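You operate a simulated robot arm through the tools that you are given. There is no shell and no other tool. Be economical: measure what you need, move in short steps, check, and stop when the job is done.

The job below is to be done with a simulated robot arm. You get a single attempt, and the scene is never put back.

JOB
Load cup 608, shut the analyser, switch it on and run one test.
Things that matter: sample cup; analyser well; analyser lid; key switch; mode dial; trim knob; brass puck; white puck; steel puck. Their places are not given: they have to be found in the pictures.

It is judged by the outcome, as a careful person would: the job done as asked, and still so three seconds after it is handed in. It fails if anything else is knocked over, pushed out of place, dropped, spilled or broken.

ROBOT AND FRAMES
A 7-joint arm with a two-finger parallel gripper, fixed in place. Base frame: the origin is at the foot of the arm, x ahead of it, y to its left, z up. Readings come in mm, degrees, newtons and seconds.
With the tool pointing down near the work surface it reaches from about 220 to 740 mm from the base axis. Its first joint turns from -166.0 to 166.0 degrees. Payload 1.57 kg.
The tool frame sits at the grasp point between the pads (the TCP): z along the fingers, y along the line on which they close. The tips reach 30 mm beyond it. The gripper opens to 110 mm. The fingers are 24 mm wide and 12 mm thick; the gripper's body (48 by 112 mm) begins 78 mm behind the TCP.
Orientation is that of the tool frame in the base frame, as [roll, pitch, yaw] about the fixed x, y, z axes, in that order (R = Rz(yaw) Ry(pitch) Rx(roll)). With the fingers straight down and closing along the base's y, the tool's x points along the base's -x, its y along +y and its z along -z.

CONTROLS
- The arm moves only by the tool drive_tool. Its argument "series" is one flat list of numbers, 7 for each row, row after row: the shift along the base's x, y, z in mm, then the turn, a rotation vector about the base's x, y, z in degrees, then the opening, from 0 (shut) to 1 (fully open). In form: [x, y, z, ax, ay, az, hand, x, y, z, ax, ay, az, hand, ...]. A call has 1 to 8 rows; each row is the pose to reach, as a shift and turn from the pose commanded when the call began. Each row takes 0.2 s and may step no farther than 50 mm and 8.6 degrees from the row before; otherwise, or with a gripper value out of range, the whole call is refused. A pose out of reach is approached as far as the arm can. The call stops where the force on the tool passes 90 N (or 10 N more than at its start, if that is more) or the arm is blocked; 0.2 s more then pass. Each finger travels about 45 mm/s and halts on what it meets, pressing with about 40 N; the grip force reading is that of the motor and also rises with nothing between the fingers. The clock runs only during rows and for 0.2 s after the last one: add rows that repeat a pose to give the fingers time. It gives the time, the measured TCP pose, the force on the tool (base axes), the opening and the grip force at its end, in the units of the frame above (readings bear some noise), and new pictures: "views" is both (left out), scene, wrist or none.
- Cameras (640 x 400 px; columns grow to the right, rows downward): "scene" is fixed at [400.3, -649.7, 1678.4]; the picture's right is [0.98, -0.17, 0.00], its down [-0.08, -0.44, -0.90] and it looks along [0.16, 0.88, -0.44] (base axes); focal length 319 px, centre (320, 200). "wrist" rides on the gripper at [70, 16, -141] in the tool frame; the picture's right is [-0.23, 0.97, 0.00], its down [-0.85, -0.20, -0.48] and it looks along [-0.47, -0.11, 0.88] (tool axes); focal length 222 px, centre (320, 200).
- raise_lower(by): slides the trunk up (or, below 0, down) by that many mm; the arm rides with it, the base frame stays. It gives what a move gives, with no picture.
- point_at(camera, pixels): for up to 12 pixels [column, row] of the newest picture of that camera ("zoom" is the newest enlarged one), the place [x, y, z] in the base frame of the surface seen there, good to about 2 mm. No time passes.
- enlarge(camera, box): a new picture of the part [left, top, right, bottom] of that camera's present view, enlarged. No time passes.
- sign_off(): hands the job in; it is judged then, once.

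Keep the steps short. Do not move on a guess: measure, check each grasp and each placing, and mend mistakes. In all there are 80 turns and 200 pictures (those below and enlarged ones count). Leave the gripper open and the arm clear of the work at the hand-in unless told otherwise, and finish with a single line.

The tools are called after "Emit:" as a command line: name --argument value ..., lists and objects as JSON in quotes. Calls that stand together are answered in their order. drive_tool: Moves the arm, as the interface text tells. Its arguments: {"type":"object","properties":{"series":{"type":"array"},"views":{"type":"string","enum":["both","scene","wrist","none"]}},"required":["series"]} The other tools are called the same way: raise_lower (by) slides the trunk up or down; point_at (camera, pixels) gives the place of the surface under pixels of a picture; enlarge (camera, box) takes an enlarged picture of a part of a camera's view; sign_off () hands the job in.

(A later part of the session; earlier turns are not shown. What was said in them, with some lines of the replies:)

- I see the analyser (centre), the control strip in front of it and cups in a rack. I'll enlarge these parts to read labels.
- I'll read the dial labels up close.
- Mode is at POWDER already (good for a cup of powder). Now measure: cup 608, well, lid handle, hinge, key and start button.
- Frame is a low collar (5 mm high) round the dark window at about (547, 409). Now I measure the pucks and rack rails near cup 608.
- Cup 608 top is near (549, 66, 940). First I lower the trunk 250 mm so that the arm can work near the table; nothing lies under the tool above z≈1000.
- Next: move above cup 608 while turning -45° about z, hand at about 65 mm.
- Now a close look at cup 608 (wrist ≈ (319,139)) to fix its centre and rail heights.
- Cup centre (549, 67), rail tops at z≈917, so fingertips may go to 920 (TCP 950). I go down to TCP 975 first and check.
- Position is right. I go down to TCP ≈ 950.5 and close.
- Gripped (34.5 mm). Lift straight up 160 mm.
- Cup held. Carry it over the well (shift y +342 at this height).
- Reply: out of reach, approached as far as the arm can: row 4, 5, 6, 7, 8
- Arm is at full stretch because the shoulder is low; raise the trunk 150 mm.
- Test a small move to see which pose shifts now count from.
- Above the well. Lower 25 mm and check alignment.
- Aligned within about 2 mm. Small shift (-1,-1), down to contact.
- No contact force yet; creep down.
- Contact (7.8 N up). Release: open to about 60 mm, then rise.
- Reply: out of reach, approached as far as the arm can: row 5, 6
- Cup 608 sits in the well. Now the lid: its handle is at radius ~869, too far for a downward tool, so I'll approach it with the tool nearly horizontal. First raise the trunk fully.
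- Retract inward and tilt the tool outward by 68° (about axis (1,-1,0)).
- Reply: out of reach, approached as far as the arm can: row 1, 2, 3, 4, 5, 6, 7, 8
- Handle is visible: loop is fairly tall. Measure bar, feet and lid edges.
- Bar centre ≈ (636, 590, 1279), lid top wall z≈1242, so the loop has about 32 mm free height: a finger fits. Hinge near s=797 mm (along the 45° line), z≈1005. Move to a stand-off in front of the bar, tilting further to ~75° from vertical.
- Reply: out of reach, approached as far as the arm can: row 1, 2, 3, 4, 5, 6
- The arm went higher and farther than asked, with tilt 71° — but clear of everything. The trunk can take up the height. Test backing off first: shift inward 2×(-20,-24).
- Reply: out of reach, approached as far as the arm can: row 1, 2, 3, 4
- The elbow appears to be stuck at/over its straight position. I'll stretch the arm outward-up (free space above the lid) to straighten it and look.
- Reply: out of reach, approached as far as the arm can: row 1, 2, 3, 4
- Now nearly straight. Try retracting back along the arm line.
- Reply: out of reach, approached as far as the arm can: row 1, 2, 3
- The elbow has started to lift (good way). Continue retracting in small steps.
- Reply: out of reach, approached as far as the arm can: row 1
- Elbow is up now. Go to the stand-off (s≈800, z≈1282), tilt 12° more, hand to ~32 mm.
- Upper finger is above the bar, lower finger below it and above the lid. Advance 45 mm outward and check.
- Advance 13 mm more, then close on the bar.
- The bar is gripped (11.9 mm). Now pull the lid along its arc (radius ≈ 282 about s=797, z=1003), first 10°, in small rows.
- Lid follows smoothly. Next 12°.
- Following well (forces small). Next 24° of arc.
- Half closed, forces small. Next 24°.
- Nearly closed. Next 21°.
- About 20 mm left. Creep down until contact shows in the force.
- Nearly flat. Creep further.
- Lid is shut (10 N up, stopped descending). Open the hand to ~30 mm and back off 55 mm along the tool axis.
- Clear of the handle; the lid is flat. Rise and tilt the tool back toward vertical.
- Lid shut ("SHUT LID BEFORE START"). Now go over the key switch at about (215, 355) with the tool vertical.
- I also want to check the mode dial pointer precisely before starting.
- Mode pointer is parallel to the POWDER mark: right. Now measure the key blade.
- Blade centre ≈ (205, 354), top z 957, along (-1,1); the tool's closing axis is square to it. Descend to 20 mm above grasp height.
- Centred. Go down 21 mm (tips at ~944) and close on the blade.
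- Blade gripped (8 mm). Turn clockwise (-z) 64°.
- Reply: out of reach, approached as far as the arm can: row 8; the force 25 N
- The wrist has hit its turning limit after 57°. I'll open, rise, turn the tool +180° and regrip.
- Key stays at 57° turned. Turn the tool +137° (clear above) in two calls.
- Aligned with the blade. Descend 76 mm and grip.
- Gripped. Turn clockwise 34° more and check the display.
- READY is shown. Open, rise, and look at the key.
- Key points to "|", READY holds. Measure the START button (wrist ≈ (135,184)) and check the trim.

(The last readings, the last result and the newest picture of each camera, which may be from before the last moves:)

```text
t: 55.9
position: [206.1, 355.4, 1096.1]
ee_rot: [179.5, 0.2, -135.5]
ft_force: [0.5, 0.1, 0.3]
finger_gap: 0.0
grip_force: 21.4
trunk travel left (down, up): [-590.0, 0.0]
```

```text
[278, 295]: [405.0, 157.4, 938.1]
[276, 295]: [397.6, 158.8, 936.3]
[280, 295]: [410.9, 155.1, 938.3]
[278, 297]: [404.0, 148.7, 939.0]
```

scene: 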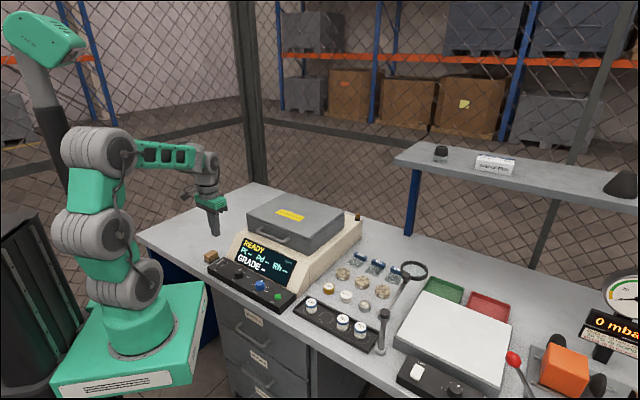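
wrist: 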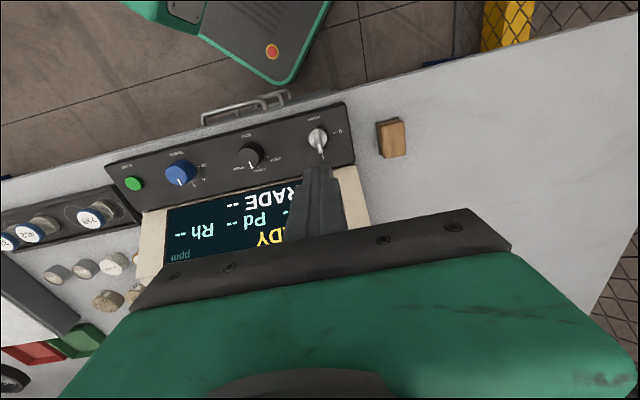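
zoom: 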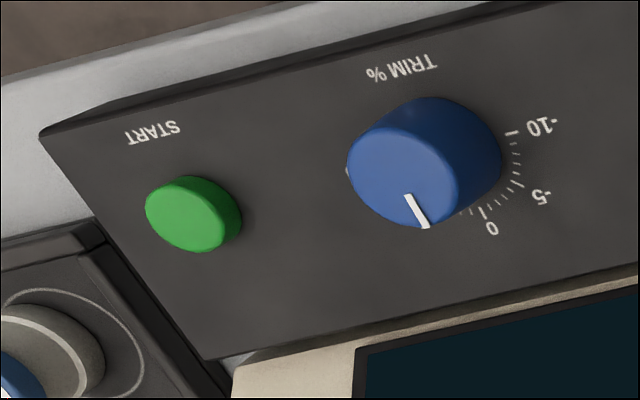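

Trim is at 0. START centre ≈ (400.5, 156), top z 939.5. Move over it with the fingers shut.

Emit:
drive_tool --series '[28, -28, 0, 0, 0, 0, 0, 60, -61, 0, 0, 0, 0, 0, 92, -94, 0, 0, 0, 0, 0, 124, -127, 0, 0, 0, 0, 0, 156, -160, 0, 0, 0, 0, 0, 180, -185, -30, 0, 0, 0, 0, 194, -199, -75, 0, 0, 0, 0, 194, -199, -100, 0, 0, 0, 0]'

Emit:
enlarge --camera "wrist" --box '[270, 110, 370, 230]'

Emit:
enlarge --camera "scene" --box '[240, 255, 310, 310]'

```text
t: 57.7
position: [399.5, 155.6, 993.7]
ee_rot: [179.6, 0.4, -135.4]
ft_force: [0.1, -0.3, 0.5]
finger_gap: 0.0
grip_force: 21.2
trunk travel left (down, up): [-590.0, 0.0]
```

scene: 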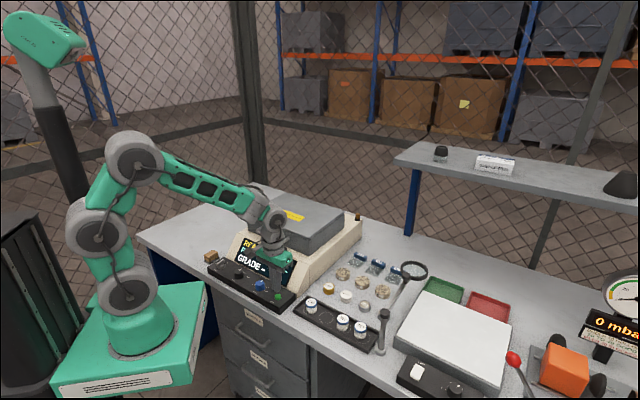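
wrist: 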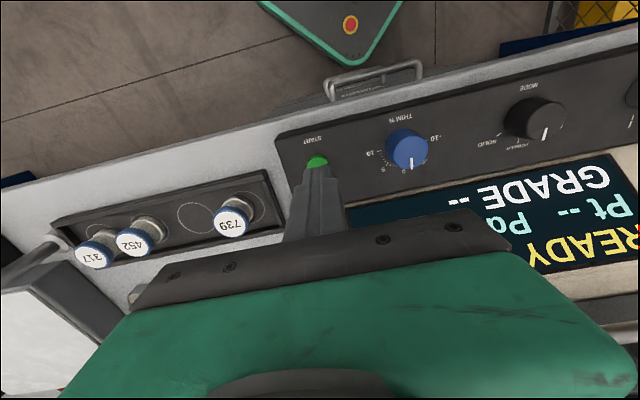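

```text
3.33 times, centred on (320, 170) of wrist
```

zoom: 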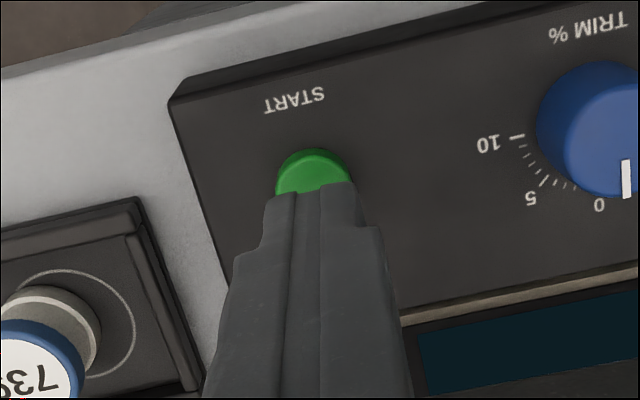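

```text
7.27 times, centred on (275, 282) of scene
```

zoom: 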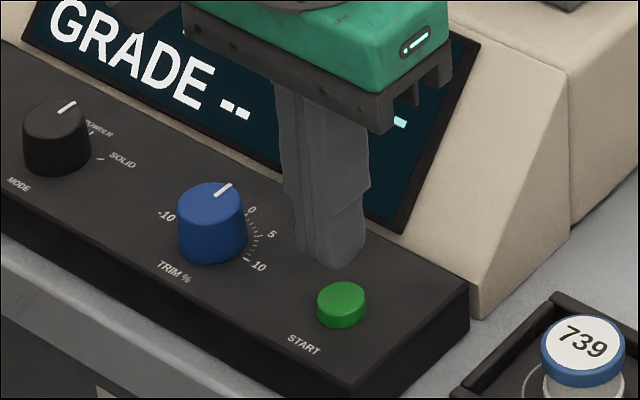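

Tip is 24 mm above the button. One press: down until ~5 mm travel, then straight up.

Emit:
drive_tool --series '[0.5, 0, -15, 0, 0, 0, 0, 0.5, 0, -23, 0, 0, 0, 0, 0.5, 0, -27, 0, 0, 0, 0, 0.5, 0, -29.5, 0, 0, 0, 0, 0.5, 0, -29.5, 0, 0, 0, 0]' --views "scene"

Emit:
enlarge --camera "scene" --box '[220, 230, 310, 310]'

```text
t: 58.9
position: [401.7, 156.4, 965.3]
ee_rot: [179.6, 0.3, -135.4]
ft_force: [1.5, -1.0, 4.5]
finger_gap: 0.0
grip_force: 21.2
trunk travel left (down, up): [-590.0, 0.0]
```

scene: 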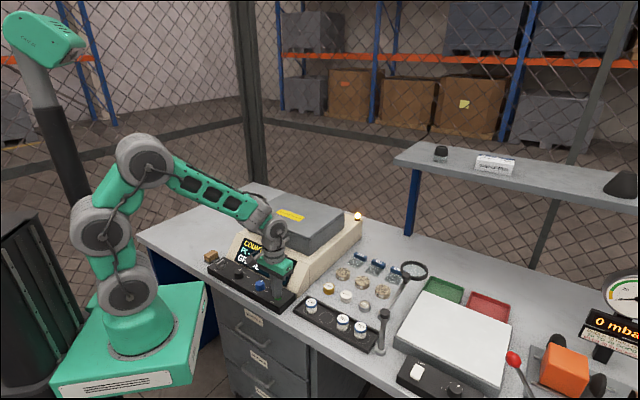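

```text
5.00 times, centred on (265, 270) of scene
```

zoom: 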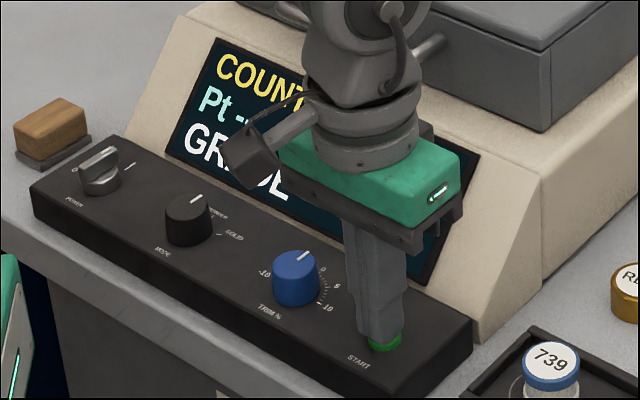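

COUNTING has started and the lamp is lit. Rise straight up, then open the hand.

Emit:
drive_tool --series '[0, 0, 20, 0, 0, 0, 0, 0, 0, 60, 0, 0, 0, 0, 0, 0, 105, 0, 0, 0, 0, 0, 0, 150, 0, 0, 0, 0, -20, -20, 190, 0, 0, 0, 0.3, -45, -45, 215, 0, 0, 0, 0.6, -45, -45, 215, 0, 0, 0, 1, -45, -45, 215, 0, 0, 0, 1]' --views "scene"

Emit:
enlarge --camera "scene" --box '[200, 200, 380, 320]'

```text
t: 60.7
position: [355.5, 112.5, 1182.9]
ee_rot: [179.6, 0.3, -135.5]
ft_force: [-0.1, 0.4, -0.6]
finger_gap: 82.1
grip_force: 0.0
trunk travel left (down, up): [-590.0, 0.0]
```

scene: 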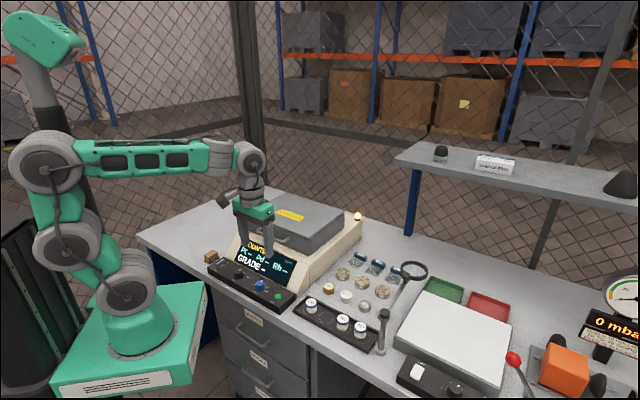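

```text
3.33 times, centred on (290, 260) of scene
```

zoom: 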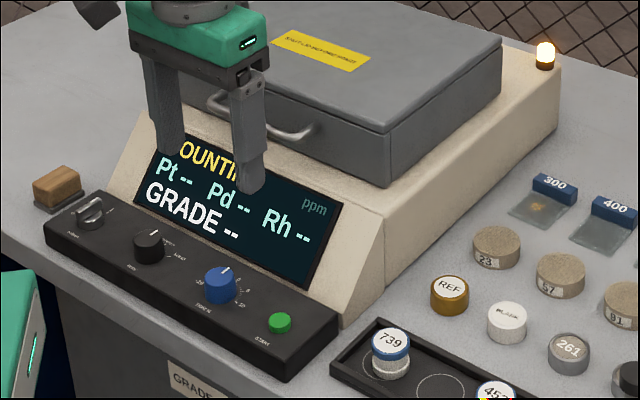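

Counting. Rise a bit more and wait for the result.

Emit:
drive_tool --series '[0, 0, 30, 0, 0, 0, 1, 0, 0, 60, 0, 0, 0, 1, 0, 0, 90, 0, 0, 0, 1, 0, 0, 90, 0, 0, 0, 1, 0, 0, 90, 0, 0, 0, 1, 0, 0, 90, 0, 0, 0, 1, 0, 0, 90, 0, 0, 0, 1, 0, 0, 90, 0, 0, 0, 1]' --views "none"

Emit:
drive_tool --series '[0, 0, 0, 0, 0, 0, 1, 0, 0, 0, 0, 0, 0, 1, 0, 0, 0, 0, 0, 0, 1, 0, 0, 0, 0, 0, 0, 1, 0, 0, 0, 0, 0, 0, 1, 0, 0, 0, 0, 0, 0, 1, 0, 0, 0, 0, 0, 0, 1, 0, 0, 0, 0, 0, 0, 1]' --views "scene"

Emit:
enlarge --camera "scene" --box '[200, 200, 380, 320]'

```text
t: 62.5
position: [357.6, 110.9, 1273.0]
ee_rot: [179.7, 0.3, -135.6]
ft_force: [-0.1, 0.1, 0.1]
finger_gap: 110.0
grip_force: 0.1
trunk travel left (down, up): [-590.0, 0.0]
```

```text
t: 64.3
position: [357.0, 109.5, 1273.0]
ee_rot: [179.6, 0.4, -135.6]
ft_force: [-0.3, -0.1, 0.2]
finger_gap: 110.1
grip_force: 0.0
trunk travel left (down, up): [-590.0, 0.0]
```

scene: 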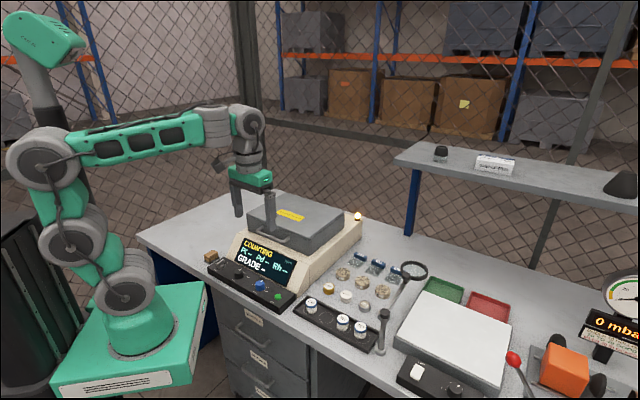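

```text
3.33 times, centred on (290, 260) of scene
```

zoom: 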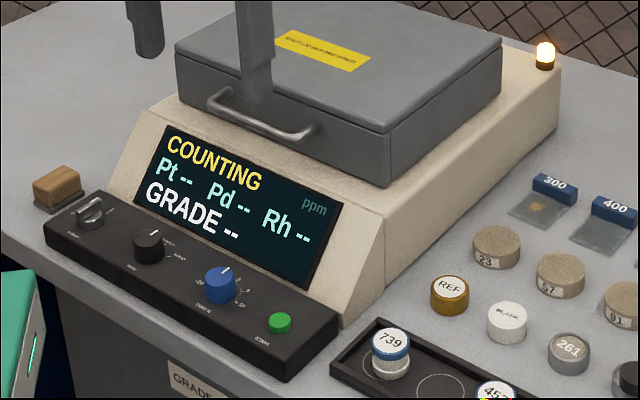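

Still COUNTING after about 5 s; wait more.

Emit:
drive_tool --series '[0, 0, 0, 0, 0, 0, 1, 0, 0, 0, 0, 0, 0, 1, 0, 0, 0, 0, 0, 0, 1, 0, 0, 0, 0, 0, 0, 1, 0, 0, 0, 0, 0, 0, 1, 0, 0, 0, 0, 0, 0, 1, 0, 0, 0, 0, 0, 0, 1, 0, 0, 0, 0, 0, 0, 1]' --views "none"

Emit:
drive_tool --series '[0, 0, 0, 0, 0, 0, 1, 0, 0, 0, 0, 0, 0, 1, 0, 0, 0, 0, 0, 0, 1, 0, 0, 0, 0, 0, 0, 1, 0, 0, 0, 0, 0, 0, 1, 0, 0, 0, 0, 0, 0, 1, 0, 0, 0, 0, 0, 0, 1, 0, 0, 0, 0, 0, 0, 1]' --views "none"

Emit:
drive_tool --series '[0, 0, 0, 0, 0, 0, 1, 0, 0, 0, 0, 0, 0, 1, 0, 0, 0, 0, 0, 0, 1, 0, 0, 0, 0, 0, 0, 1, 0, 0, 0, 0, 0, 0, 1, 0, 0, 0, 0, 0, 0, 1, 0, 0, 0, 0, 0, 0, 1, 0, 0, 0, 0, 0, 0, 1]' --views "scene"

Emit:
enlarge --camera "scene" --box '[200, 200, 380, 320]'

```text
t: 66.1
position: [356.2, 110.1, 1273.1]
ee_rot: [179.6, 0.3, -135.5]
ft_force: [-0.2, 0.2, 0.0]
finger_gap: 110.0
grip_force: 0.0
trunk travel left (down, up): [-590.0, 0.0]
```

```text
t: 67.9
position: [357.3, 109.3, 1272.8]
ee_rot: [179.5, 0.3, -135.4]
ft_force: [-0.1, 0.2, 0.5]
finger_gap: 109.7
grip_force: 0.0
trunk travel left (down, up): [-590.0, 0.0]
```

```text
t: 69.7
position: [355.8, 109.4, 1274.2]
ee_rot: [179.5, 0.2, -135.5]
ft_force: [0.0, 0.0, 0.1]
finger_gap: 109.9
grip_force: 0.1
trunk travel left (down, up): [-590.0, 0.0]
```

scene: 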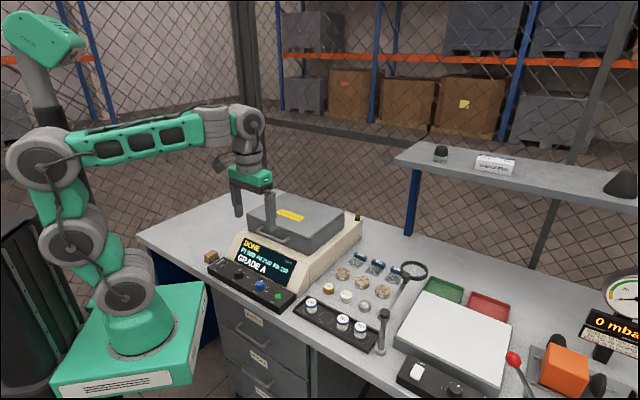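

```text
3.33 times, centred on (290, 260) of scene
```

zoom: 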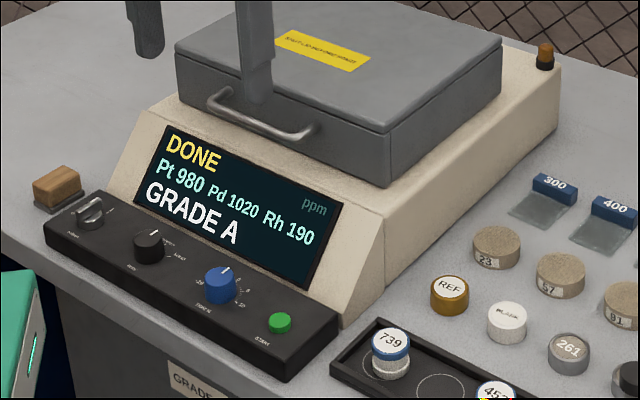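

DONE: Pt 980, Pd 1020, Rh 190, GRADE A. The lid is shut, the hand open and the arm clear, so I hand in.

Emit:
sign_off

```text
The job is handed in.
```

Cup 608 is loaded, the analyser is shut and switched on, and one test was run in POWDER mode: Pt 980, Pd 1020, Rh 190 ppm, GRADE A.
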